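You operate a simulated robot arm through the tools that you are given. There is no shell and no other tool.

You run a simulated robot arm. Do the job below in one go: nothing can be reset, and whatever is moved stays where it is left.

## Task
Change the beader to the smooth teal wheel and bead the short black duct at depth 2.
Fine: the fluted wheel goes into the CRIMP cup; the other short ducts stay.

It is judged by the outcome, as a careful person would: the job done as asked, and still so three seconds after it is handed in. It fails if anything else is knocked over, pushed out of place, dropped, spilled or broken.

## Robot
A 6-joint arm with a two-finger gripper, fixed in place. Base frame: the origin is at the foot of the arm, x ahead of it, y to its left, z up. Lengths are in mm, angles in degrees, forces in N, time in s.
With the tool pointing down near the work surface it reaches from about 140 to 680 mm from the base axis. Its first joint turns from -66.0 to 66.0 degrees. Payload 2.45 kg.
Tool frame: the origin (TCP) lies between the finger pads and is the grasp point; the fingertips stand 30 mm ahead of it; z points along the fingers, y is the line along which they close. Largest opening 106 mm; the body of the gripper starts 79 mm behind the TCP.
Orientation is that of the tool frame in the base frame, as [roll, pitch, yaw] about the fixed x, y, z axes, in that order (R = Rz(yaw) Ry(pitch) Rx(roll)). With the fingers straight down and closing along the base's y, the tool's x points along the base's -x, its y along +y and its z along -z.

## Interface
- The arm moves only by the tool drive_tool. Its argument "steps" is a list of rows, each a list of 7 numbers: the shift along the tool's x, y, z in units of 40 mm (1.0 is 40 mm), then the turn, a rotation vector about the tool's x, y, z in units of 8 degrees (1.0 is 8 degrees), then the finger opening in mm, from 0 to 106. In form: [[x, y, z, wx, wy, wz, claw], ...]. A call has 1 to 20 rows; each row shifts and turns the commanded pose from where the row before left it, along the tool's axes as they then stand. A call with a number of a shift or a turn outside -1 to 1 is refused whole. Rows are played at 5 a second. More than 50 mm and 8.6 degrees between two rows, or a gripper value outside its range, and nothing of the call is played. A pose out of reach is approached as far as the arm can. The call stops where the force on the tool passes 70 N (or 10 N more than at its start, if that is more) or the arm is blocked; 0.2 s more then pass. The fingers move at their own pace (about 153 mm/s each) and stop on an object; they squeeze with about 37 N. The grip force told is the motor's: it shows also when the fingers shut on nothing. Time passes only in rows, and 0.2 s behind the last, so rows that do not move let the fingers close. The reply holds the time, the measured pose of the TCP, the force on the tool along the base axes, the opening and the grip force, in the units named above and with some noise, with the torque about the TCP (base axes, N m) and any sound that the robot's microphone picked up.
- Cameras (640 x 400 px; columns grow to the right, rows downward): "scene" is fixed at [74.3, 434.7, 1403]; the picture's right is [-0.52, -0.85, 0.00], its down [-0.49, 0.30, -0.82] and it looks along [0.70, -0.43, -0.58] (base axes); focal length 214 px, centre (320, 200). "wrist" rides on the gripper at [76, -2, -106] in the tool frame; the picture's right is [0.02, 1.00, 0.00], its down [-0.78, 0.02, -0.62] and it looks along [-0.62, 0.01, 0.78] (tool axes); focal length 247 px, centre (320, 200). There is no depth. A picture from a camera that has moved, and an enlarged one, comes with that camera's place and axes in the base frame and with its lens.
- camera(camera): a new picture of that camera. The clock stands still meanwhile.
- zoom(camera, box): a new picture of the part [left, top, right, bottom] of that camera's present view, enlarged. The clock stands still meanwhile.
- finish_job(): hands the job in; it is judged then, once.

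Places have to be worked out from the pictures, the camera data and where the tool is seen. Open the gripper and draw the arm clear of the work before you hand the job in, unless the task says otherwise.

The tools are called after "Request:" as name(argument=value, ...) on one line, values as JSON. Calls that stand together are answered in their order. drive_tool: Moves the arm, as the interface text tells. Its arguments: {"type":"object","properties":{"steps":{"type":"array"}},"required":["steps"]} The other tools are called the same way: camera (camera) takes a picture; zoom (camera, box) takes an enlarged picture of a part of a camera's view; finish_job () hands the job in.

At the start:

```text
clock: 0.0
tcp_pos: [307.3, 85.8, 1322.9]
tcp_rot: [179.9, -0.1, 180.0]
ft_force: [-0.6, -0.1, 0.9]
moment: [0.0, -0.01, -0.01]
grip_width: 106.2
finger_force: 0.0
```

scene: 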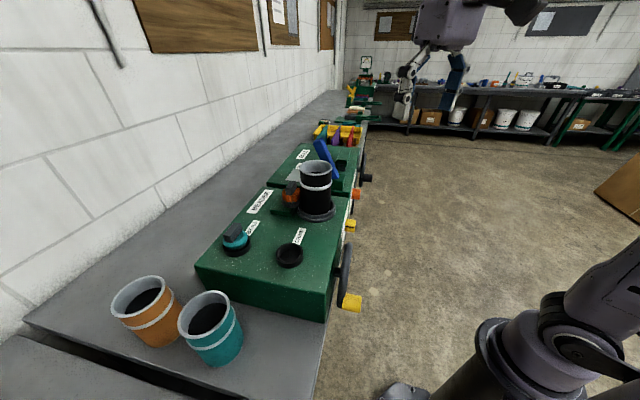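
wrist: 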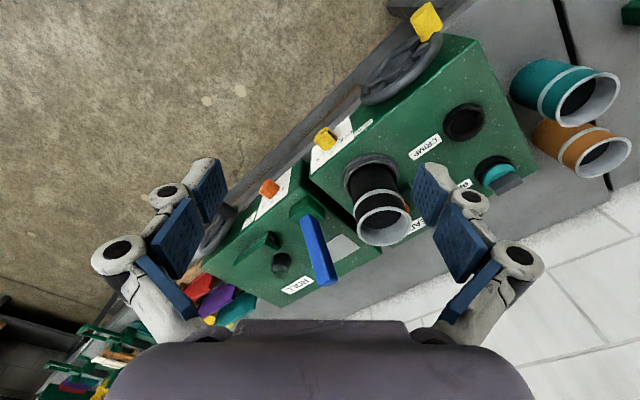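

The pictures show a bench with a green beader machine, a black duct on it, cups, a teal wheel in a cup and other ducts. I zoom in on both cameras to learn the details.

Request:
zoom(camera="scene", box=[180, 120, 400, 330])

Request:
zoom(camera="scene", box=[260, 120, 390, 225])

Request:
zoom(camera="wrist", box=[200, 80, 540, 310])

Request:
zoom(camera="wrist", box=[300, 0, 560, 170])

```text
1.90 times, centred on (290, 225) of scene
camera zoom: at [74.3, 434.7, 1403.0], right [-0.52, -0.85, 0.0], down [-0.49, 0.3, -0.82], along [0.7, -0.43, -0.58], focal length 408 px, centre (377, 152)
```

zoom: 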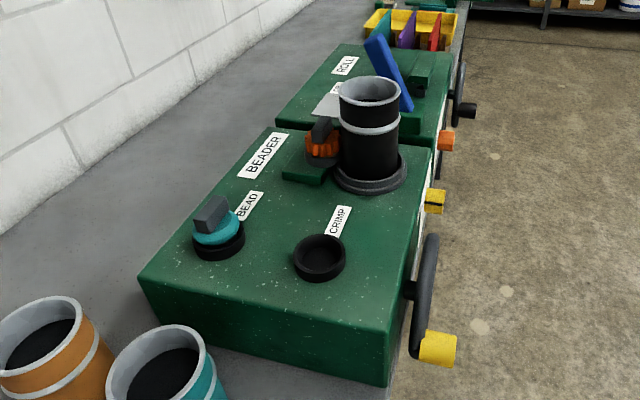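

```text
3.81 times, centred on (325, 172) of scene
camera zoom: at [74.3, 434.7, 1403.0], right [-0.52, -0.85, 0.0], down [-0.49, 0.3, -0.82], along [0.7, -0.43, -0.58], focal length 817 px, centre (301, 305)
```

zoom: 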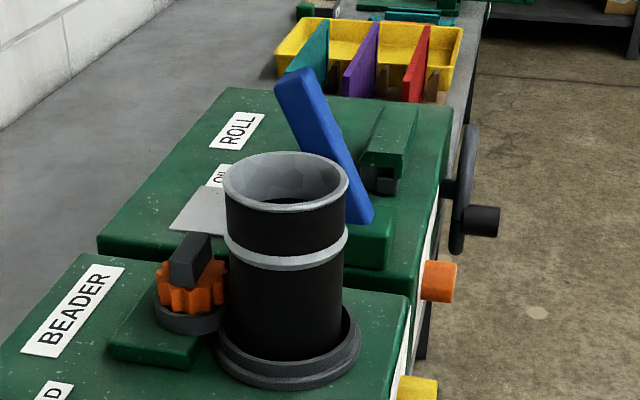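

```text
1.74 times, centred on (370, 195) of wrist
camera zoom: at [231.3, 83.1, 1428.0], right [-0.02, 1.0, 0.0], down [0.78, 0.02, 0.62], along [0.62, 0.01, -0.78], focal length 430 px, centre (233, 209)
```

zoom: 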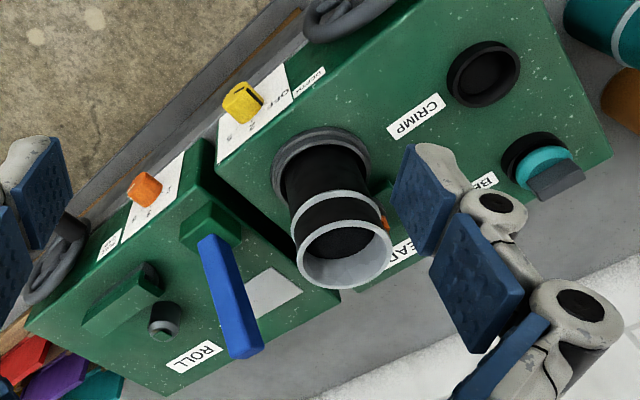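

```text
2.35 times, centred on (430, 85) of wrist
camera zoom: at [231.3, 83.1, 1428.0], right [-0.02, 1.0, 0.0], down [0.78, 0.02, 0.62], along [0.62, 0.01, -0.78], focal length 581 px, centre (61, 471)
```

zoom: 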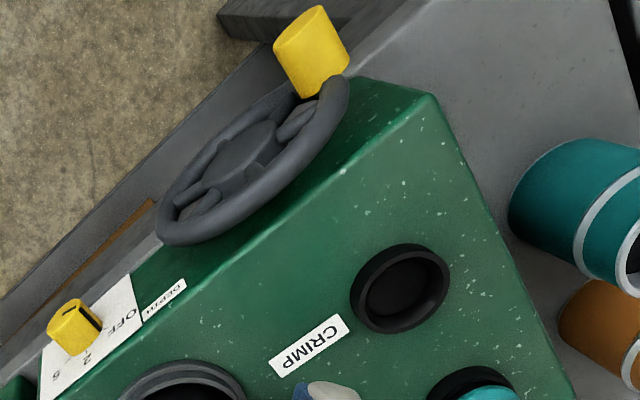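

The machine seems turned about 40° relative to the base; I estimate the CRIMP cup near [380,325,1029], the teal wheel near [471,416,1048], the black duct near [488,190], the yellow depth knob near [448,98,956] and the crank handle near [249,248,956]. I move to a spot in front of the machine and turn to face it for a better look.

Request:
drive_tool(steps=[[-0.2, -0.16, 0.75, 0, 0, 0, 106], [-0.2, -0.16, 0.75, 0, 0, 0, 106], [-0.2, -0.16, 0.75, 0, 0, 0, 106], [-0.2, -0.16, 0.75, 0, 0, 0, 106], [0, 0, 0, 0, 0, -1, 106], [0, 0, 0, 0, 0, -1, 106], [0, 0, 0, 0, 0, -1, 106], [0, 0, 0, 0, 0, -1, 106], [0, 0, 0, 0, 0, -1, 106], [0, 0, 0, 0, 0, 0, 106]])

Request:
camera(camera="wrist")

Request:
camera(camera="scene")

```text
clock: 2.2
tcp_pos: [340.5, 61.1, 1203.4]
tcp_rot: [-180.0, 0.0, -139.8]
ft_force: [-0.7, 0.6, -0.3]
moment: [-0.01, -0.02, 0.0]
grip_width: 105.8
finger_force: 0.0
```

```text
taken
camera wrist: at [282.7, 9.5, 1309.0], right [-0.66, 0.75, 0.0], down [0.59, 0.52, 0.62], along [0.47, 0.41, -0.78], focal length 247 px, centre (320, 200)
```

wrist: 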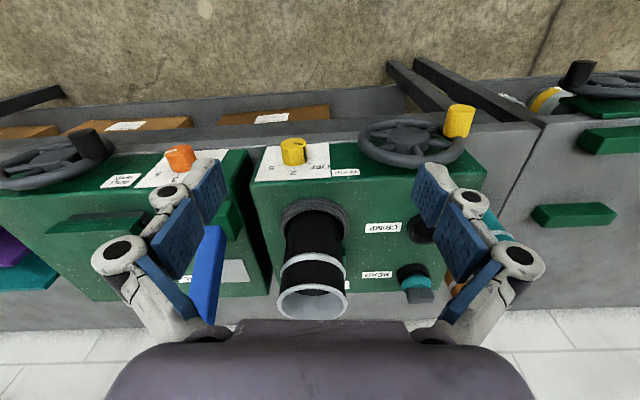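

```text
taken
```

scene: 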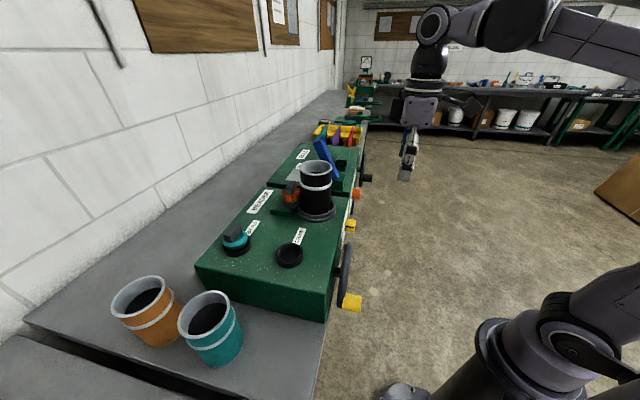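

The view now looks squarely at the front of the machine. I zoom in on the depth dial and the crank, and on the spindle.

Request:
zoom(camera="wrist", box=[250, 125, 370, 200])

Request:
zoom(camera="wrist", box=[330, 90, 500, 200])

Request:
zoom(camera="wrist", box=[240, 180, 450, 330])

Request:
zoom(camera="scene", box=[255, 150, 355, 230])

```text
5.33 times, centred on (310, 162) of wrist
camera zoom: at [282.7, 9.5, 1309.0], right [-0.66, 0.75, 0.0], down [0.59, 0.52, 0.62], along [0.47, 0.41, -0.78], focal length 1317 px, centre (373, 400)
```

zoom: 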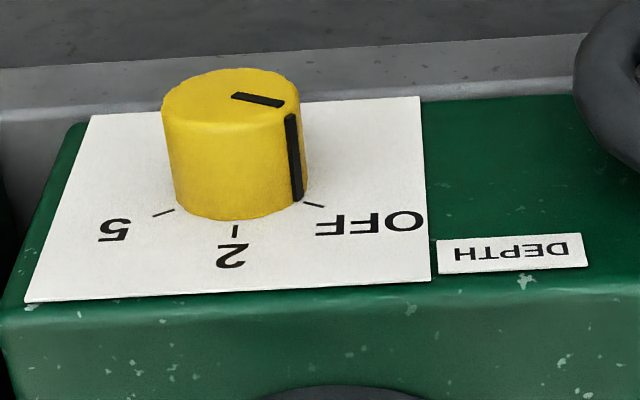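

```text
3.64 times, centred on (415, 145) of wrist
camera zoom: at [282.7, 9.5, 1309.0], right [-0.66, 0.75, 0.0], down [0.59, 0.52, 0.62], along [0.47, 0.41, -0.78], focal length 898 px, centre (-26, 400)
```

zoom: 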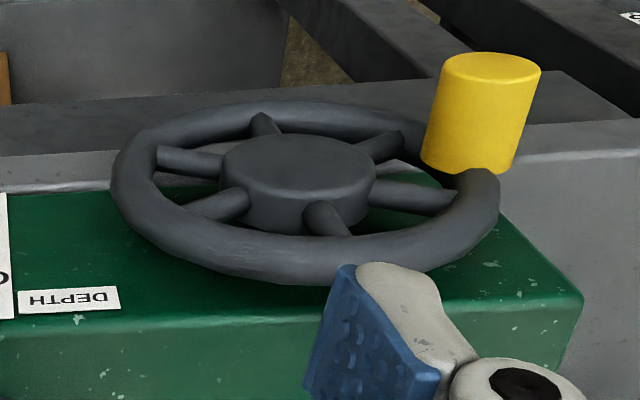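

```text
2.67 times, centred on (345, 255) of wrist
camera zoom: at [282.7, 9.5, 1309.0], right [-0.66, 0.75, 0.0], down [0.59, 0.52, 0.62], along [0.47, 0.41, -0.78], focal length 659 px, centre (253, 53)
```

zoom: 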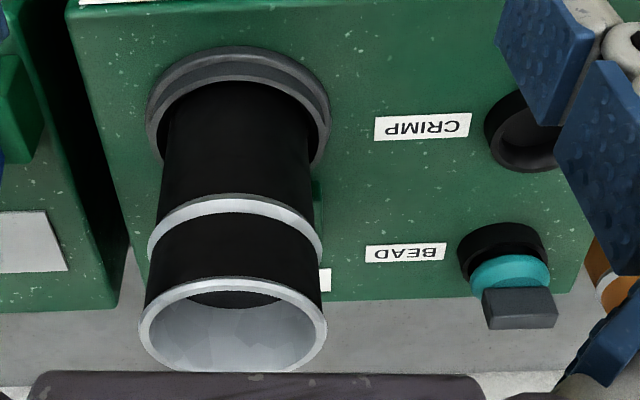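

```text
5.00 times, centred on (305, 190) of scene
camera zoom: at [74.3, 434.7, 1403.0], right [-0.52, -0.85, 0.0], down [-0.49, 0.3, -0.82], along [0.7, -0.43, -0.58], focal length 1072 px, centre (395, 250)
```

zoom: 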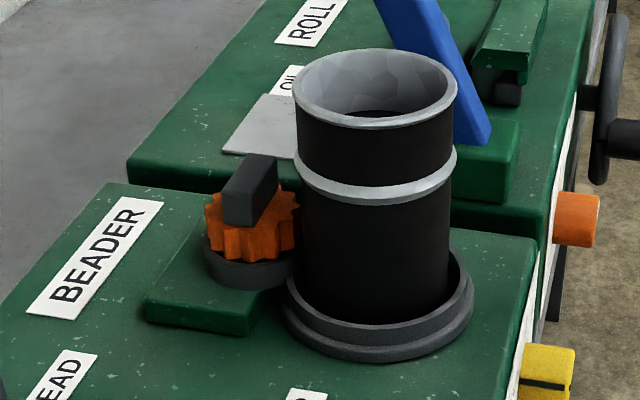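

The dial shows OFF / 2 / 5 with the pointer at OFF; the 2 mark is straight up, about 55–60° clockwise as seen from the front. Next I raise the arm and swing to the CRIMP side to look along the machine at the spindle with the fluted orange wheel.

Request:
drive_tool(steps=[[0, 0, -1, 0, 0, 0, 106], [0, 0, -1, 0, 0, 0, 106], [-0.885, 0.406, 0, 0, 0, 0, 106], [-0.885, 0.406, 0, 0, 0, 0, 106], [-0.885, 0.406, 0, 0, 0, 0, 106], [-0.885, 0.406, 0, 0, 0, 0, 106], [-0.885, 0.406, 0, 0, 0, 0, 106], [-0.885, 0.406, 0, 0, 0, 0, 106], [-0.885, 0.406, 0, 0, 0, 0, 106], [-0.885, 0.406, 0, 0, 0, 0, 106], [0, 0, 0, 0, 0, 1, 106], [0, 0, 0, 0, 0, 1, 106], [0, 0, 0, 0, 0, 1, 106], [0, 0, 0, 0, 0, 1, 106], [0, 0, 0, 0, 0, 1, 106], [0, 0, 0, 0, 0, 1, 106], [0, 0, 0, 0, 0, 1, 106], [0, 0, 0, 0, 0, 1, 106], [0, 0, 0, 0, 0, 1, 106], [0, 0, 0, 0, 0, 1, 106]])

Request:
camera(camera="wrist")

```text
clock: 6.4
tcp_pos: [427.6, 290.8, 1243.7]
tcp_rot: [-179.9, -0.1, 139.8]
ft_force: [0.1, 1.3, 0.1]
moment: [0.0, 0.01, 0.01]
grip_width: 106.1
finger_force: 0.1
out of reach, approached as far as the arm can: row 7, 8, 9, 10
```

```text
taken
camera wrist: at [368.9, 338.6, 1349.0], right [0.63, 0.78, 0.0], down [0.61, -0.49, 0.62], along [0.48, -0.39, -0.78], focal length 247 px, centre (320, 200)
```

wrist: 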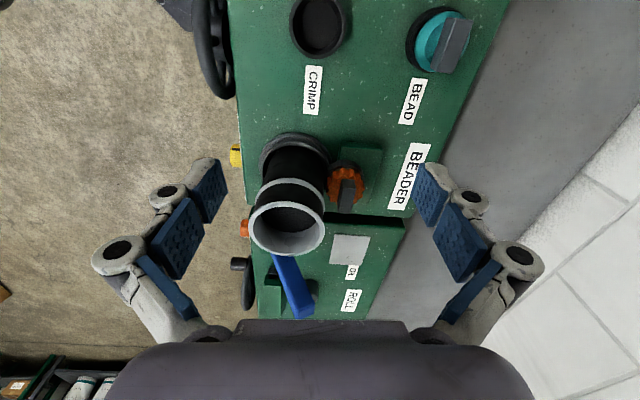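

Beyond about 515 mm radius at this height the arm is out of reach, so I must work lower there. I zoom in on the spindle and on the two cups.

Request:
zoom(camera="wrist", box=[230, 120, 430, 260])

Request:
zoom(camera="wrist", box=[270, 0, 510, 150])

```text
2.86 times, centred on (330, 190) of wrist
camera zoom: at [368.9, 338.6, 1349.0], right [0.63, 0.78, 0.0], down [0.61, -0.49, 0.62], along [0.48, -0.39, -0.78], focal length 706 px, centre (291, 229)
```

zoom: 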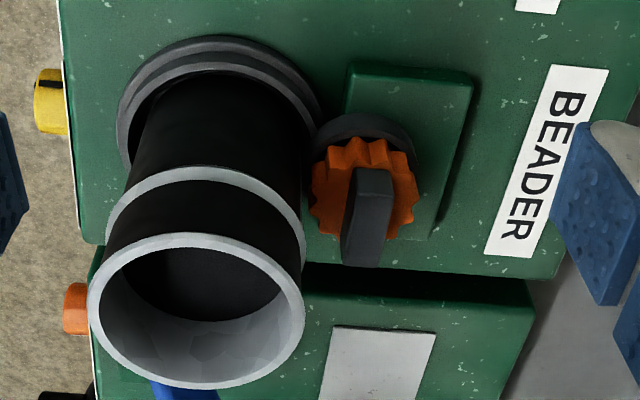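

```text
2.67 times, centred on (390, 75) of wrist
camera zoom: at [368.9, 338.6, 1349.0], right [0.63, 0.78, 0.0], down [0.61, -0.49, 0.62], along [0.48, -0.39, -0.78], focal length 659 px, centre (133, 533)
```

zoom: 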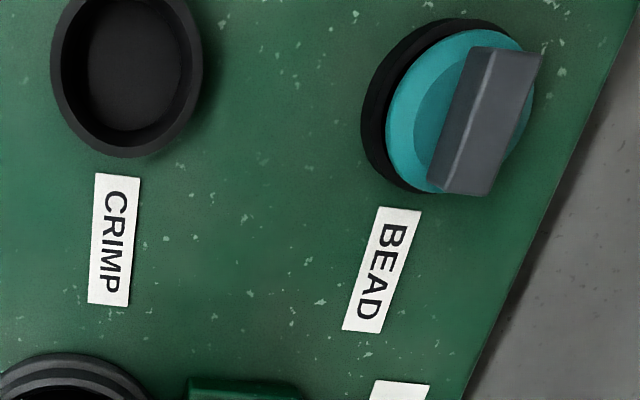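

I zoom closer on the fluted wheel's tab and the teal wheel's tab to measure them.

Request:
zoom(camera="wrist", box=[320, 145, 390, 220])

Request:
zoom(camera="wrist", box=[395, 0, 485, 85])

Request:
zoom(camera="scene", box=[275, 170, 325, 220])

Request:
zoom(camera="scene", box=[215, 215, 315, 275])

```text
5.33 times, centred on (355, 182) of wrist
camera zoom: at [368.9, 338.6, 1349.0], right [0.63, 0.78, 0.0], down [0.61, -0.49, 0.62], along [0.48, -0.39, -0.78], focal length 1317 px, centre (133, 293)
```

zoom: 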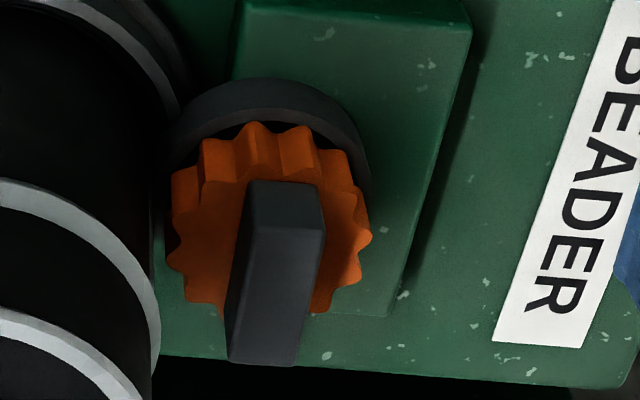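

```text
4.71 times, centred on (440, 42) of wrist
camera zoom: at [368.9, 338.6, 1349.0], right [0.63, 0.78, 0.0], down [0.61, -0.49, 0.62], along [0.48, -0.39, -0.78], focal length 1162 px, centre (-245, 941)
```

zoom: 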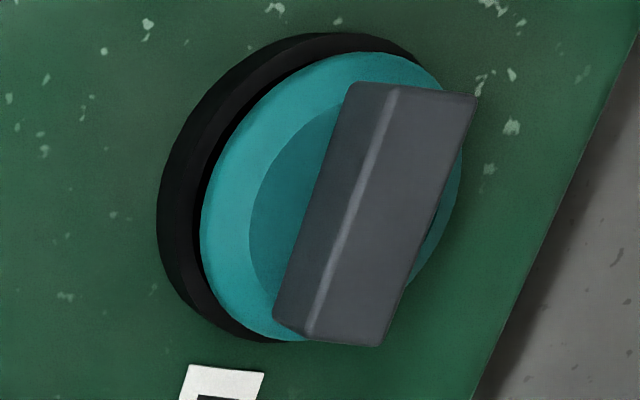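

```text
8.00 times, centred on (300, 195) of scene
camera zoom: at [74.3, 434.7, 1403.0], right [-0.52, -0.85, 0.0], down [-0.49, 0.3, -0.82], along [0.7, -0.43, -0.58], focal length 1716 px, centre (480, 240)
```

zoom: 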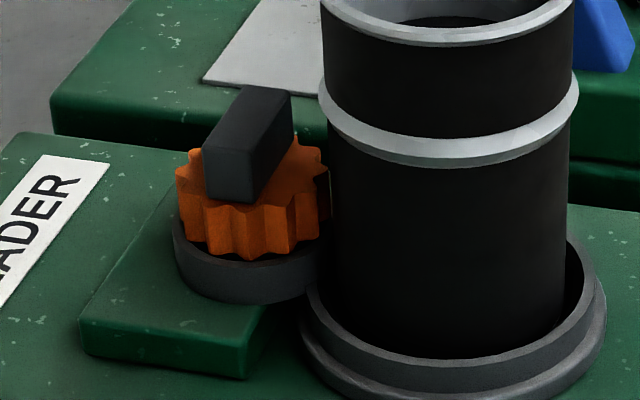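

```text
6.40 times, centred on (265, 245) of scene
camera zoom: at [74.3, 434.7, 1403.0], right [-0.52, -0.85, 0.0], down [-0.49, 0.3, -0.82], along [0.7, -0.43, -0.58], focal length 1373 px, centre (672, -88)
```

zoom: 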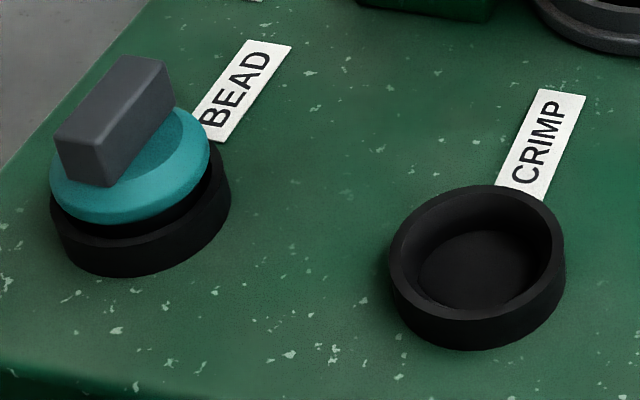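

The fluted wheel's grey tab top is about [549,237,1094] (18×41 mm, long side at about -44°), the teal tab top about [473,417,1076] and the duct axis about [494,189]. I first lower the tool slightly to see how the commanded pose relates to the measured one and how reach grows at lower height.

Request:
drive_tool(steps=[[0, 0, 0, 0, 0, 0, 106], [0, 0, 0.5, 0, 0, 0, 106], [0, 0, 0.5, 0, 0, 0, 106]])

```text
clock: 7.2
tcp_pos: [428.3, 291.3, 1203.4]
tcp_rot: [-179.9, 0.0, 140.1]
ft_force: [0.1, 0.2, 0.3]
moment: [0.01, 0.0, 0.02]
grip_width: 106.0
finger_force: 0.0
```

The commanded pose follows the reached pose, good. I now turn the tool to yaw about -134°, so that the fingers close along the tabs' long side and the gripper's narrow side faces the duct.

Request:
drive_tool(steps=[[0, 0, 0, 0, 0, -1, 106], [0, 0, 0, 0, 0, -1, 106], [0, 0, 0, 0, 0, -1, 106], [0, 0, 0, 0, 0, -1, 106], [0, 0, 0, 0, 0, -1, 106], [0, 0, 0, 0, 0, -1, 106], [0, 0, 0, 0, 0, -1, 106], [0, 0, 0, 0, 0, -1, 106], [0, 0, 0, 0, 0, -1, 106], [0, 0, 0, 0, 0, -1, 106], [0, 0, 0, 0, 0, -0.74, 106]])

Request:
camera(camera="wrist")

```text
clock: 9.6
tcp_pos: [429.6, 290.4, 1204.4]
tcp_rot: [-180.0, 0.0, -133.9]
ft_force: [0.3, -0.8, -0.3]
moment: [0.01, -0.02, -0.03]
grip_width: 106.2
finger_force: 0.2
```

```text
taken
camera wrist: at [377.5, 234.8, 1309.5], right [-0.73, 0.68, 0.0], down [0.53, 0.58, 0.62], along [0.42, 0.46, -0.78], focal length 247 px, centre (320, 200)
```

wrist: 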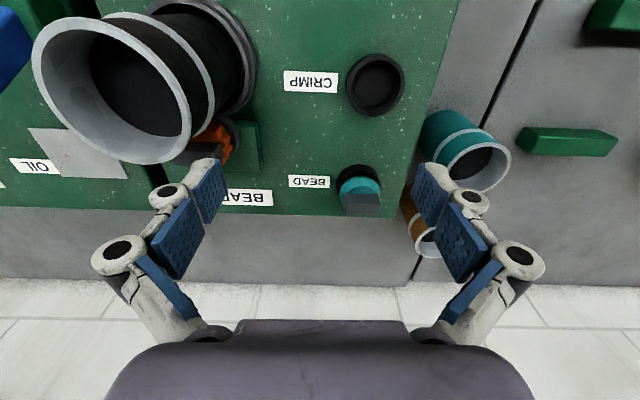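

This view shows the CRIMP cup, the BEAD cup and the spare ducts clearly. I zoom in to refine the positions of the cups.

Request:
zoom(camera="wrist", box=[325, 40, 425, 130])

Request:
zoom(camera="wrist", box=[310, 150, 410, 230])

Request:
zoom(camera="wrist", box=[150, 90, 290, 220])

```text
4.44 times, centred on (375, 85) of wrist
camera zoom: at [377.5, 234.8, 1309.5], right [-0.73, 0.68, 0.0], down [0.53, 0.58, 0.62], along [0.42, 0.46, -0.78], focal length 1098 px, centre (76, 711)
```

zoom: 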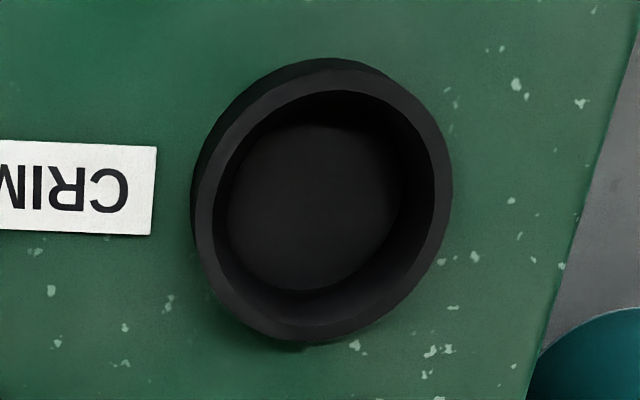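

```text
5.00 times, centred on (360, 190) of wrist
camera zoom: at [377.5, 234.8, 1309.5], right [-0.73, 0.68, 0.0], down [0.53, 0.58, 0.62], along [0.42, 0.46, -0.78], focal length 1235 px, centre (120, 250)
```

zoom: 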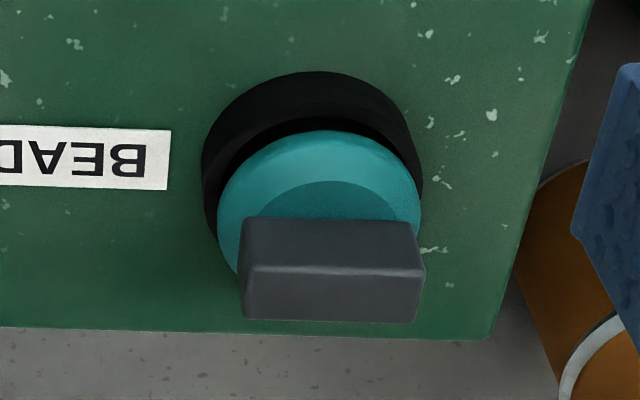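

```text
3.08 times, centred on (220, 155) of wrist
camera zoom: at [377.5, 234.8, 1309.5], right [-0.73, 0.68, 0.0], down [0.53, 0.58, 0.62], along [0.42, 0.46, -0.78], focal length 760 px, centre (628, 338)
```

zoom: 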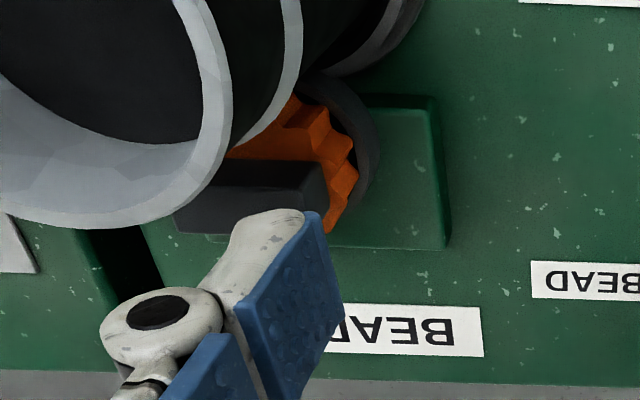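

I refine the CRIMP cup centre to about [381.5,325,1030] and the teal tab to [473.5,417.3,1076]. Now I approach the fluted wheel from the CRIMP side, lowering toward z≈1150 to test the reach there.

Request:
drive_tool(steps=[[-0.555, -0.42, 0.675, 0, 0, 0, 75], [-0.555, -0.42, 0.675, 0, 0, 0, 75], [0, 0, 0, 0, 0, 0, 75]])

Request:
camera(camera="wrist")

```text
clock: 10.4
tcp_pos: [487.6, 302.6, 1149.5]
tcp_rot: [-180.0, 0.0, -134.1]
ft_force: [0.9, -0.3, -0.3]
moment: [-0.02, -0.01, 0.02]
grip_width: 74.7
finger_force: 0.1
```

```text
taken
camera wrist: at [435.8, 246.0, 1254.6], right [-0.73, 0.68, 0.0], down [0.53, 0.57, 0.62], along [0.42, 0.46, -0.78], focal length 247 px, centre (320, 200)
```

wrist: 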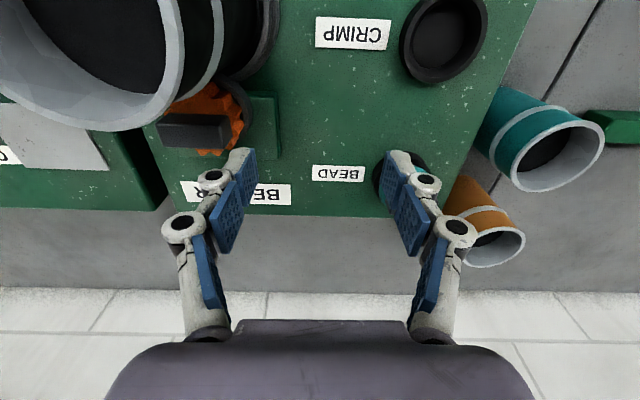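

The pose is reachable. I read the pose again twice without moving to gauge the reading noise, and zoom in on the wheel.

Request:
drive_tool(steps=[[0, 0, 0, 0, 0, 0, 75]])

Request:
drive_tool(steps=[[0, 0, 0, 0, 0, 0, 75]])

Request:
zoom(camera="wrist", box=[130, 60, 300, 170])

```text
clock: 10.8
tcp_pos: [488.0, 301.7, 1149.7]
tcp_rot: [180.0, 0.0, -134.1]
ft_force: [-0.6, 0.4, -0.1]
moment: [0.0, 0.01, -0.02]
grip_width: 74.6
finger_force: 0.1
```

```text
clock: 11.2
tcp_pos: [486.7, 302.3, 1149.7]
tcp_rot: [180.0, 0.0, -134.1]
ft_force: [0.2, -0.7, 0.1]
moment: [-0.03, -0.01, -0.02]
grip_width: 75.1
finger_force: 0.0
```

```text
3.64 times, centred on (215, 115) of wrist
camera zoom: at [435.5, 246.0, 1254.8], right [-0.73, 0.68, 0.0], down [0.53, 0.57, 0.62], along [0.42, 0.46, -0.78], focal length 898 px, centre (702, 509)
```

zoom: 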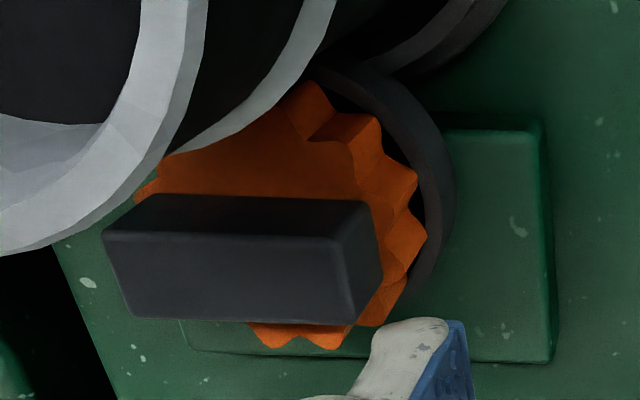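

Reading noise is under 1 mm; the tab top centre comes out at about [548.5,237.5,1096]. I slide along the machine over the tab with fingers 75 mm open, sinking slightly to z≈1135 (fingertips 1105, just above the tab).

Request:
drive_tool(steps=[[0.033, -0.74, 0.12, 0, 0, 0, 75], [0.033, -0.74, 0.12, 0, 0, 0, 75], [0.033, -0.74, 0.12, 0, 0, 0, 75], [0, 0, 0, 0, 0, 0, 75]])

Request:
camera(camera="wrist")

Request:
zoom(camera="scene", box=[230, 100, 390, 230])

```text
clock: 12.2
tcp_pos: [549.0, 232.6, 1134.8]
tcp_rot: [180.0, 0.0, -134.1]
ft_force: [0.0, 0.6, 0.1]
moment: [0.0, 0.0, 0.04]
grip_width: 74.9
finger_force: 0.0
```

```text
taken
camera wrist: at [496.2, 177.1, 1240.3], right [-0.73, 0.68, 0.0], down [0.53, 0.57, 0.62], along [0.42, 0.46, -0.78], focal length 247 px, centre (320, 200)
```

wrist: 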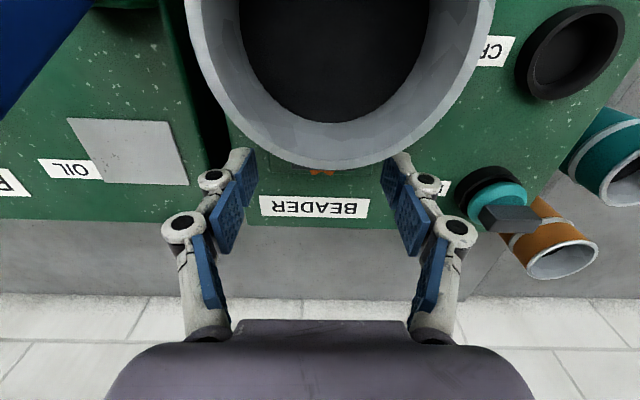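

```text
3.08 times, centred on (310, 165) of scene
camera zoom: at [74.3, 434.7, 1403.0], right [-0.52, -0.85, 0.0], down [-0.49, 0.3, -0.82], along [0.7, -0.43, -0.58], focal length 660 px, centre (351, 308)
```

zoom: 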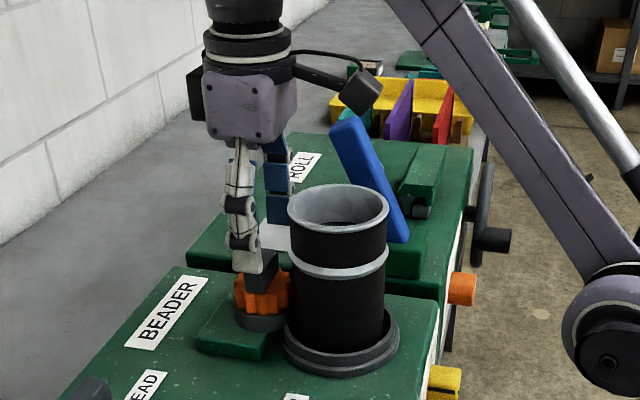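

The gripper hangs over the wheel with the camera arm well above the duct. The measured y is about 5 mm short of the tab, so I correct that and check closely from the scene camera.

Request:
drive_tool(steps=[[-0.09, 0.09, 0, 0, 0, 0, 75], [0, 0, 0, 0, 0, 0, 75]])

Request:
zoom(camera="scene", box=[275, 145, 335, 215])

Request:
zoom(camera="wrist", box=[200, 130, 440, 270])

```text
clock: 12.8
tcp_pos: [547.1, 239.9, 1136.3]
tcp_rot: [-180.0, -0.1, -134.1]
ft_force: [0.9, -0.5, 0.0]
moment: [0.0, -0.02, -0.03]
grip_width: 74.9
finger_force: 0.0
```

```text
5.71 times, centred on (305, 180) of scene
camera zoom: at [74.3, 434.7, 1403.0], right [-0.52, -0.85, 0.0], down [-0.49, 0.3, -0.82], along [0.7, -0.43, -0.58], focal length 1226 px, centre (406, 314)
```

zoom: 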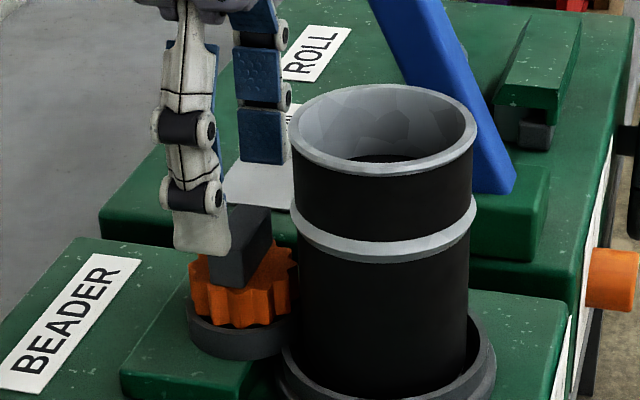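

```text
2.67 times, centred on (320, 200) of wrist
camera zoom: at [494.8, 183.3, 1240.8], right [-0.73, 0.68, 0.0], down [0.53, 0.57, 0.62], along [0.42, 0.46, -0.78], focal length 659 px, centre (320, 200)
```

zoom: 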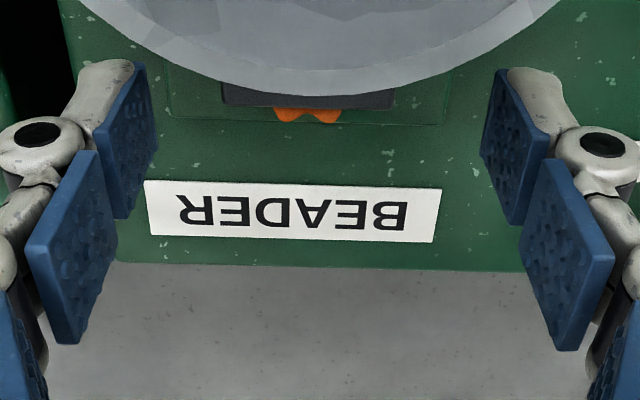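

Prediction and picture agree: the tab is ~2.7 mm off along the closing line, and well centred across it. I shift by that and lower about 24 mm so the fingertips straddle the tab just above the wheel.

Request:
drive_tool(steps=[[0, -0.068, 0, 0, 0, 0, 75], [0, 0, 0.3, 0, 0, 0, 75], [0, 0, 0.3, 0, 0, 0, 75], [0, 0, 0, 0, 0, 0, 75]])

Request:
zoom(camera="scene", box=[275, 145, 335, 215])

Request:
zoom(camera="wrist", box=[200, 130, 440, 270])

```text
clock: 13.8
tcp_pos: [547.4, 240.0, 1110.7]
tcp_rot: [179.9, 0.0, -134.1]
ft_force: [-0.1, -0.5, -0.3]
moment: [0.0, 0.03, 0.0]
grip_width: 75.0
finger_force: 0.2
```

```text
5.71 times, centred on (305, 180) of scene
camera zoom: at [74.3, 434.8, 1403.0], right [-0.52, -0.85, 0.0], down [-0.49, 0.3, -0.82], along [0.7, -0.43, -0.58], focal length 1226 px, centre (406, 314)
```

zoom: 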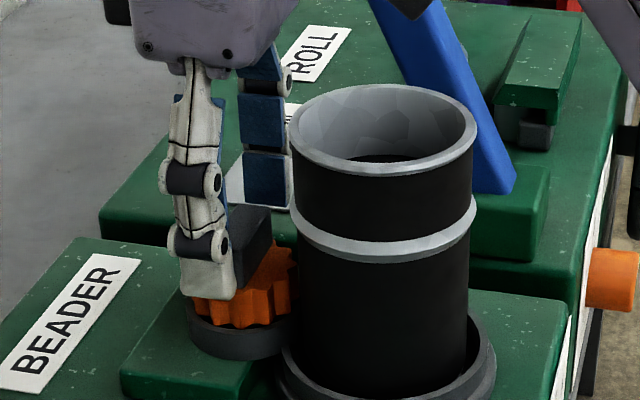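

```text
2.67 times, centred on (320, 200) of wrist
camera zoom: at [495.3, 182.7, 1216.5], right [-0.73, 0.68, 0.0], down [0.53, 0.57, 0.62], along [0.42, 0.46, -0.78], focal length 659 px, centre (320, 200)
```

zoom: 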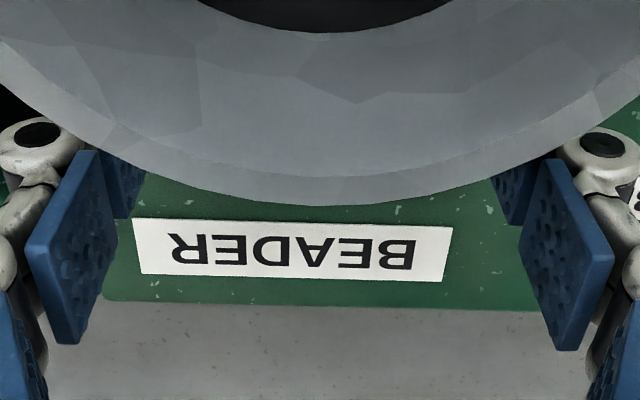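

No contact force yet and the fingertips straddle the tab. I close on it.

Request:
drive_tool(steps=[[0, 0, 0, 0, 0, 0, 52], [0, 0, 0, 0, 0, 0, 46], [0, 0, 0, 0, 0, 0, 40], [0, 0, 0, 0, 0, 0, 30], [0, 0, 0, 0, 0, 0, 30]])

Request:
zoom(camera="scene", box=[275, 145, 335, 215])

```text
clock: 15.0
tcp_pos: [547.4, 237.6, 1110.7]
tcp_rot: [-179.9, 0.0, -134.1]
ft_force: [0.5, 0.0, 1.7]
moment: [0.02, -0.05, 0.0]
grip_width: 42.8
finger_force: 37.4
```

```text
5.71 times, centred on (305, 180) of scene
camera zoom: at [74.3, 434.7, 1403.0], right [-0.52, -0.85, 0.0], down [-0.49, 0.3, -0.82], along [0.7, -0.43, -0.58], focal length 1226 px, centre (406, 314)
```

zoom: 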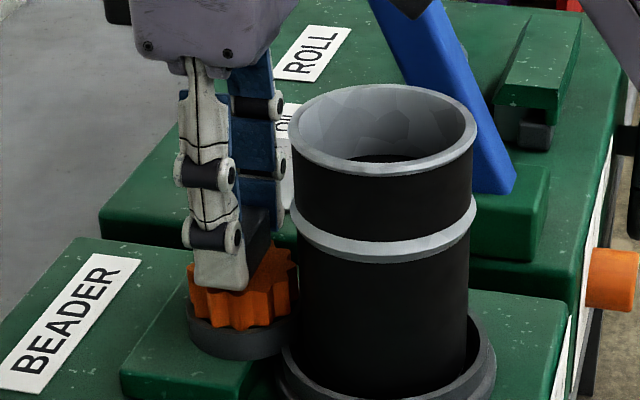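

The tab is held (42.8 mm, 37 N). I lift straight up slowly by 30 mm and look.

Request:
drive_tool(steps=[[0, 0, -0.2, 0, 0, 0, 30], [0, 0, -0.2, 0, 0, 0, 30], [0, 0, -0.2, 0, 0, 0, 30], [0, 0, -0.2, 0, 0, 0, 30], [0, 0, 0, 0, 0, 0, 30]])

Request:
zoom(camera="scene", box=[275, 145, 335, 215])

```text
clock: 16.2
tcp_pos: [546.5, 240.0, 1144.9]
tcp_rot: [179.9, -0.1, -134.1]
ft_force: [0.5, -0.1, -1.2]
moment: [0.02, -0.04, -0.02]
grip_width: 43.3
finger_force: 37.3
```

```text
5.71 times, centred on (305, 180) of scene
camera zoom: at [74.3, 434.8, 1403.0], right [-0.52, -0.85, 0.0], down [-0.49, 0.3, -0.82], along [0.7, -0.43, -0.58], focal length 1226 px, centre (406, 314)
```

zoom: 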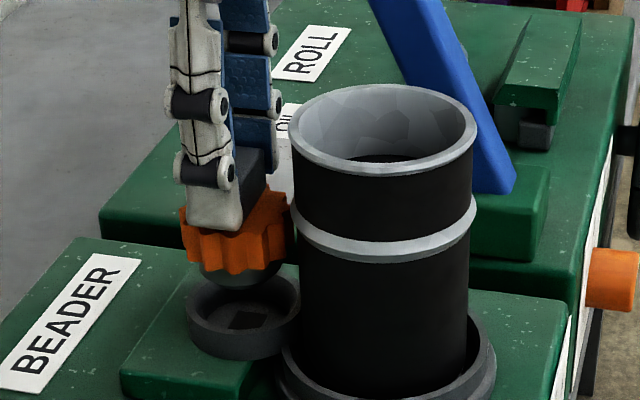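

The wheel came out; the socket seems to have a square recess at its centre, so orientation may matter. I zoom in more.

Request:
zoom(camera="scene", box=[285, 175, 315, 210])

Request:
zoom(camera="scene", box=[290, 188, 310, 210])

Request:
camera(camera="wrist")

```text
11.43 times, centred on (300, 192) of scene
camera zoom: at [74.3, 434.8, 1403.0], right [-0.52, -0.85, 0.0], down [-0.49, 0.3, -0.82], along [0.7, -0.43, -0.58], focal length 2451 px, centre (549, 286)
```

zoom: 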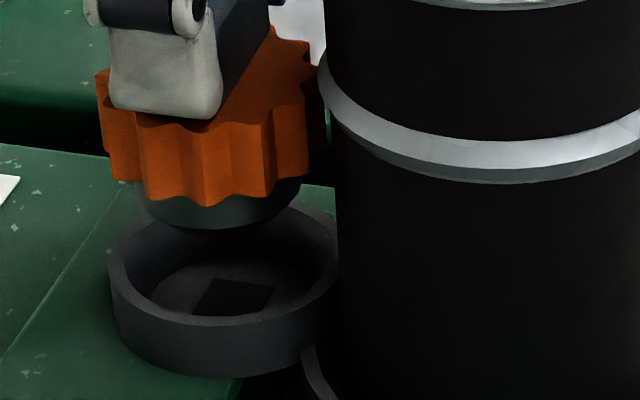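

```text
16.00 times, centred on (300, 199) of scene
camera zoom: at [74.3, 434.8, 1403.0], right [-0.52, -0.85, 0.0], down [-0.49, 0.3, -0.82], along [0.7, -0.43, -0.58], focal length 3432 px, centre (640, 216)
```

zoom: 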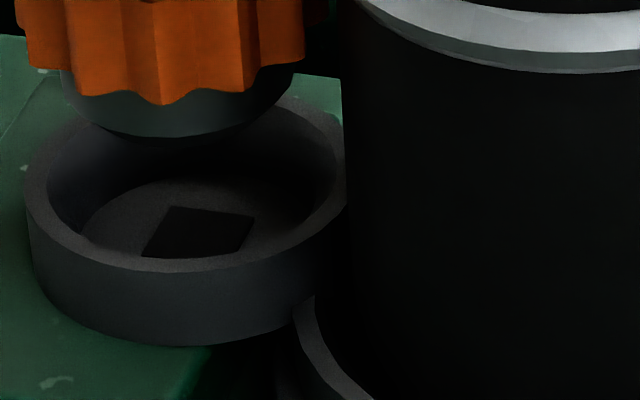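

```text
taken
camera wrist: at [494.8, 183.1, 1249.7], right [-0.73, 0.68, 0.0], down [0.53, 0.57, 0.62], along [0.42, 0.46, -0.78], focal length 247 px, centre (320, 200)
```

wrist: 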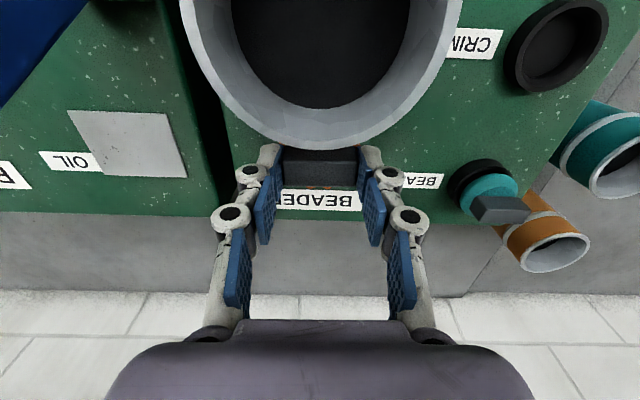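

The wheel has a round hub below and the socket a square mark aligned with the tabs, so I will keep this yaw throughout. Now I carry the fluted wheel along the machine, away from the duct, to above the CRIMP cup.

Request:
drive_tool(steps=[[0, 0.5, 0, 0, 0, 0, 30], [0, 0.6, 0, 0, 0, 0, 30], [0, 0.6, 0, 0, 0, 0, 30], [0, 0.6, 0, 0, 0, 0, 30], [0.33, 0.55, 0, 0, 0, 0, 30], [0.33, 0.55, 0, 0, 0, 0, 30], [0.33, 0.55, 0, 0, 0, 0, 30], [0.33, 0.5, 0, 0, 0, 0, 30], [0, 0, 0, 0, 0, 0, 30]])

Request:
camera(camera="wrist")

Request:
zoom(camera="scene", box=[200, 140, 350, 290])

```text
clock: 18.2
tcp_pos: [409.4, 345.8, 1151.8]
tcp_rot: [179.9, -0.1, -134.1]
ft_force: [0.1, 0.6, -2.1]
moment: [0.02, -0.03, 0.04]
grip_width: 43.1
finger_force: 36.8
out of reach, approached as far as the arm can: row 6, 7, 8
```

```text
taken
camera wrist: at [357.6, 289.2, 1257.3], right [-0.73, 0.68, 0.0], down [0.53, 0.58, 0.62], along [0.42, 0.45, -0.78], focal length 247 px, centre (320, 200)
```

wrist: 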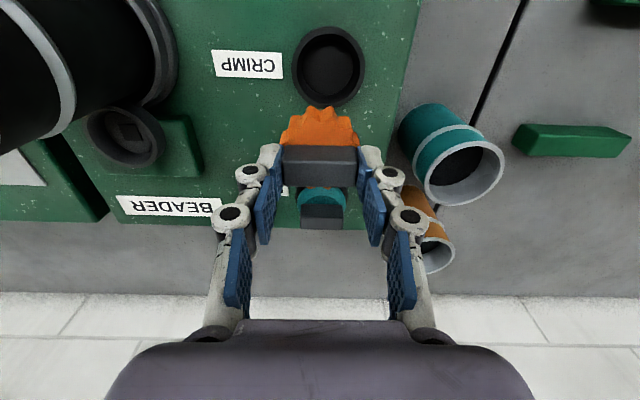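

```text
2.67 times, centred on (275, 215) of scene
camera zoom: at [74.3, 434.8, 1403.0], right [-0.52, -0.85, 0.0], down [-0.49, 0.3, -0.82], along [0.7, -0.43, -0.58], focal length 572 px, centre (440, 160)
```

zoom: 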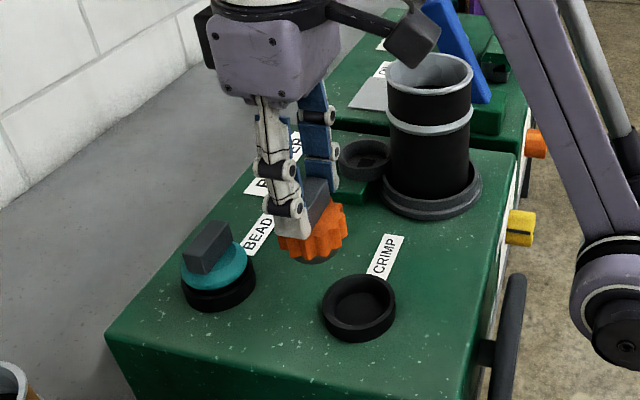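

The fluted wheel is still held, but the arm stopped short at [409,346] as "out of reach", though the target is nearer. I look at the whole scene to understand the arm's posture.

Request:
camera(camera="scene")

Request:
drive_tool(steps=[[0, 0, 0, 0, 0, 0, 30]])

```text
taken
```

scene: 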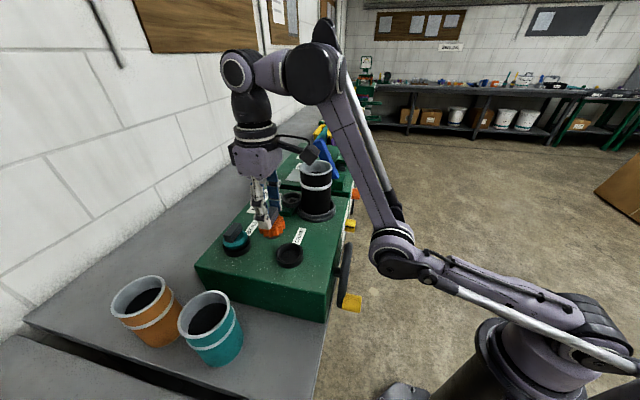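

```text
clock: 18.6
tcp_pos: [409.6, 345.1, 1151.3]
tcp_rot: [179.9, -0.1, -134.0]
ft_force: [-0.8, 0.5, -1.6]
moment: [0.01, -0.01, 0.0]
grip_width: 42.9
finger_force: 36.7
```

The arm has flipped into an elbow-down posture (it must have happened at full stretch earlier), which blocks low poses nearer the base. I raise the wheel into free space to full stretch to try to flip the elbow back up.

Request:
drive_tool(steps=[[0, 0, -0.7, 0, 0, 0, 30], [0, 0, -0.7, 0, 0, 0, 30], [0, 0, -0.7, 0, 0, 0, 30], [0, 0, -0.7, 0, 0, 0, 30], [0, 0, 0, 0, 0, 0, 30]])

Request:
camera(camera="scene")

```text
clock: 19.8
tcp_pos: [398.9, 337.8, 1231.7]
tcp_rot: [-180.0, 0.0, -134.1]
ft_force: [-0.8, -0.2, -1.7]
moment: [-0.01, -0.01, 0.04]
grip_width: 43.1
finger_force: 37.4
out of reach, approached as far as the arm can: row 3, 4
```

```text
taken
```

scene: 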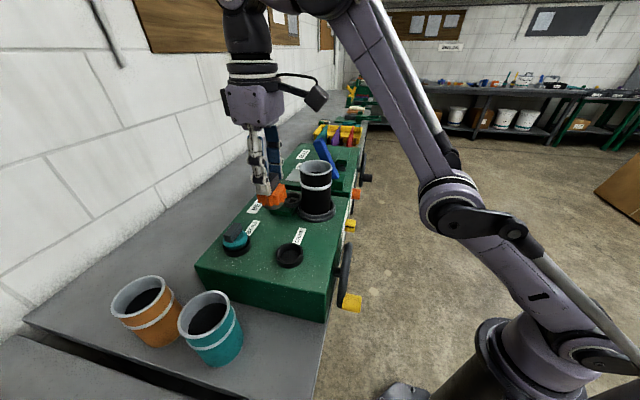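

The arm is now practically straight. I move inward toward the base a little and see which way the elbow bends.

Request:
drive_tool(steps=[[0.5, 0, 0, 0, 0, 0, 30], [0.5, 0, 0, 0, 0, 0, 30], [0, 0, 0, 0, 0, 0, 30]])

Request:
camera(camera="scene")

```text
clock: 20.6
tcp_pos: [379.6, 317.8, 1241.4]
tcp_rot: [180.0, -0.1, -134.1]
ft_force: [-0.2, -0.5, -1.2]
moment: [0.01, -0.01, 0.02]
grip_width: 43.3
finger_force: 37.4
out of reach, approached as far as the arm can: row 2
```

```text
taken
```

scene: 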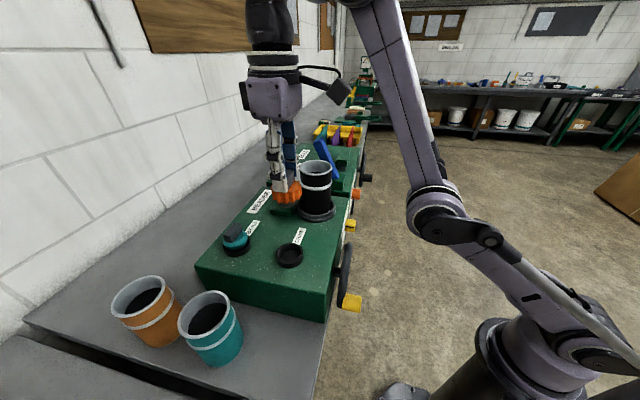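

The limit here turns out to be the wrist in the elbow-down posture (forearm too steep), so I need the elbow-up branch again. I push outward past full stretch in free space and then come down, as in the first event, and check the elbow.

Request:
drive_tool(steps=[[-0.8, 0, -0.3, 0, 0, 0, 30], [-0.8, 0, -0.3, 0, 0, 0, 30], [-0.8, 0, -0.3, 0, 0, 0, 30], [0, 0, 0, 0, 0, 0, 30], [0, 0, 0.5, 0, 0, 0, 30], [0, 0, 0, 0, 0, 0, 30]])

Request:
camera(camera="scene")

```text
clock: 22.0
tcp_pos: [397.3, 335.7, 1220.8]
tcp_rot: [180.0, -0.1, -134.1]
ft_force: [0.6, 0.1, -1.5]
moment: [0.01, -0.01, 0.0]
grip_width: 43.3
finger_force: 37.1
out of reach, approached as far as the arm can: row 1, 2, 3
```

```text
taken
```

scene: 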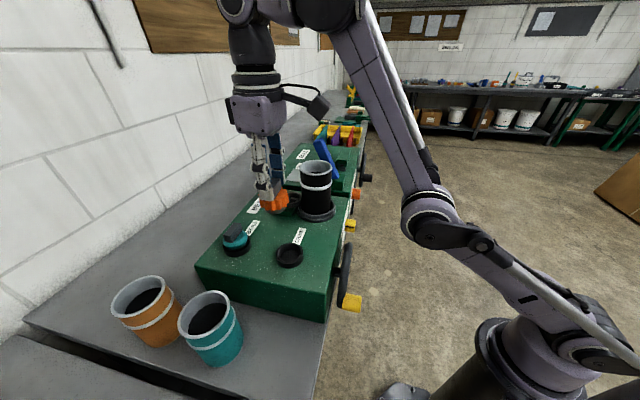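

Still elbow-down. I try a larger push beyond full stretch (the solver may overshoot through the straight position), then come down again and look.

Request:
drive_tool(steps=[[-0.6, 0, -0.6, 0, 0, 0, 30], [-0.85, 0, -0.85, 0, 0, 0, 30], [0, 0, 0, 0, 0, 0, 30], [0, 0, 0.5, 0, 0, 0, 30], [0, 0, 0, 0, 0, 0, 30]])

Request:
zoom(camera="scene", box=[200, 0, 640, 400])

```text
clock: 23.2
tcp_pos: [403.7, 345.3, 1210.8]
tcp_rot: [-180.0, 0.0, -134.2]
ft_force: [0.1, 0.8, -1.5]
moment: [0.0, -0.01, 0.01]
grip_width: 43.2
finger_force: 36.5
out of reach, approached as far as the arm can: row 1, 2
```

```text
1.00 times, centred on (420, 200) of scene (not enlarged: the box is as wide or as high as the picture)
camera zoom: at [74.3, 434.8, 1403.0], right [-0.52, -0.85, 0.0], down [-0.49, 0.3, -0.82], along [0.7, -0.43, -0.58], focal length 214 px, centre (220, 200)
```

zoom: 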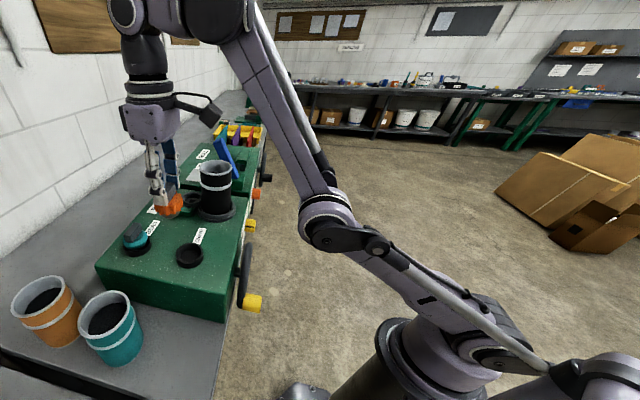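

Still elbow-down. I try a different route: stretch out lower (between socket and cups, all in free space), then retreat upward-inward instead of downward, which should favour the other elbow branch.

Request:
drive_tool(steps=[[-0.58, -0.64, 0.5, 0, 0, 0, 30], [-0.58, -0.64, 0.5, 0, 0, 0, 30], [-0.8, -0.14, 0, 0, 0, 0, 30], [-0.8, -0.14, 0, 0, 0, 0, 30], [0.4, 0.07, -0.45, 0, 0, 0, 30], [0.6, 0.1, -0.6, 0, 0, 0, 30], [0.6, 0.1, -0.6, 0, 0, 0, 30], [0.6, 0.1, -0.5, 0, 0, 0, 30], [0, 0, 0, 0, 0, 0, 30]])

Request:
zoom(camera="scene", box=[200, 0, 640, 400])

```text
clock: 25.2
tcp_pos: [404.1, 290.7, 1252.1]
tcp_rot: [-180.0, 0.0, -134.1]
ft_force: [-0.1, 0.8, -1.8]
moment: [0.0, 0.04, -0.02]
grip_width: 42.9
finger_force: 36.6
out of reach, approached as far as the arm can: row 3, 4
```

```text
1.00 times, centred on (420, 200) of scene (not enlarged: the box is as wide or as high as the picture)
camera zoom: at [74.3, 434.8, 1403.0], right [-0.52, -0.85, 0.0], down [-0.49, 0.3, -0.82], along [0.7, -0.43, -0.58], focal length 214 px, centre (220, 200)
```

zoom: 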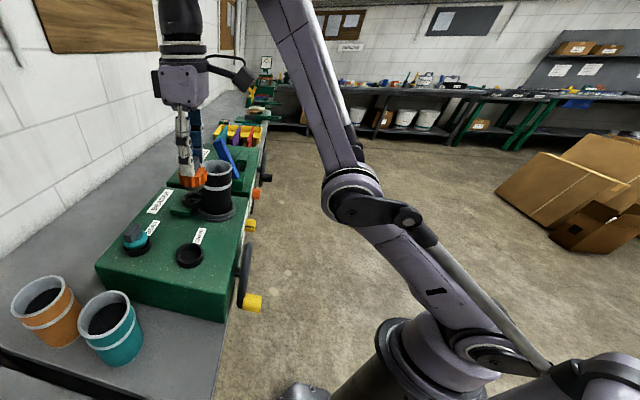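

The elbow still bends downward. The solver's result past full stretch seems to depend on the size of the overshoot, so I try single larger pushes and look after each.

Request:
drive_tool(steps=[[-0.74, -0.13, -0.83, 0, 0, 0, 30]])

Request:
zoom(camera="scene", box=[200, 0, 640, 400])

```text
clock: 25.6
tcp_pos: [408.0, 293.9, 1257.0]
tcp_rot: [-180.0, 0.0, -134.1]
ft_force: [-0.6, 0.8, -1.4]
moment: [-0.03, -0.02, -0.01]
grip_width: 43.1
finger_force: 36.7
out of reach, approached as far as the arm can: row 1
```

```text
1.00 times, centred on (420, 200) of scene (not enlarged: the box is as wide or as high as the picture)
camera zoom: at [74.3, 434.8, 1403.0], right [-0.52, -0.85, 0.0], down [-0.49, 0.3, -0.82], along [0.7, -0.43, -0.58], focal length 214 px, centre (220, 200)
```

zoom: 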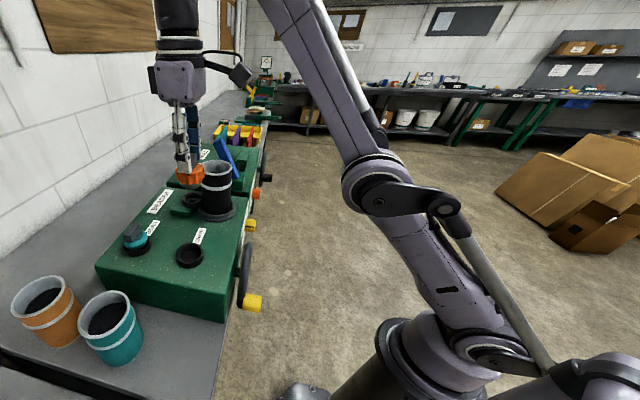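

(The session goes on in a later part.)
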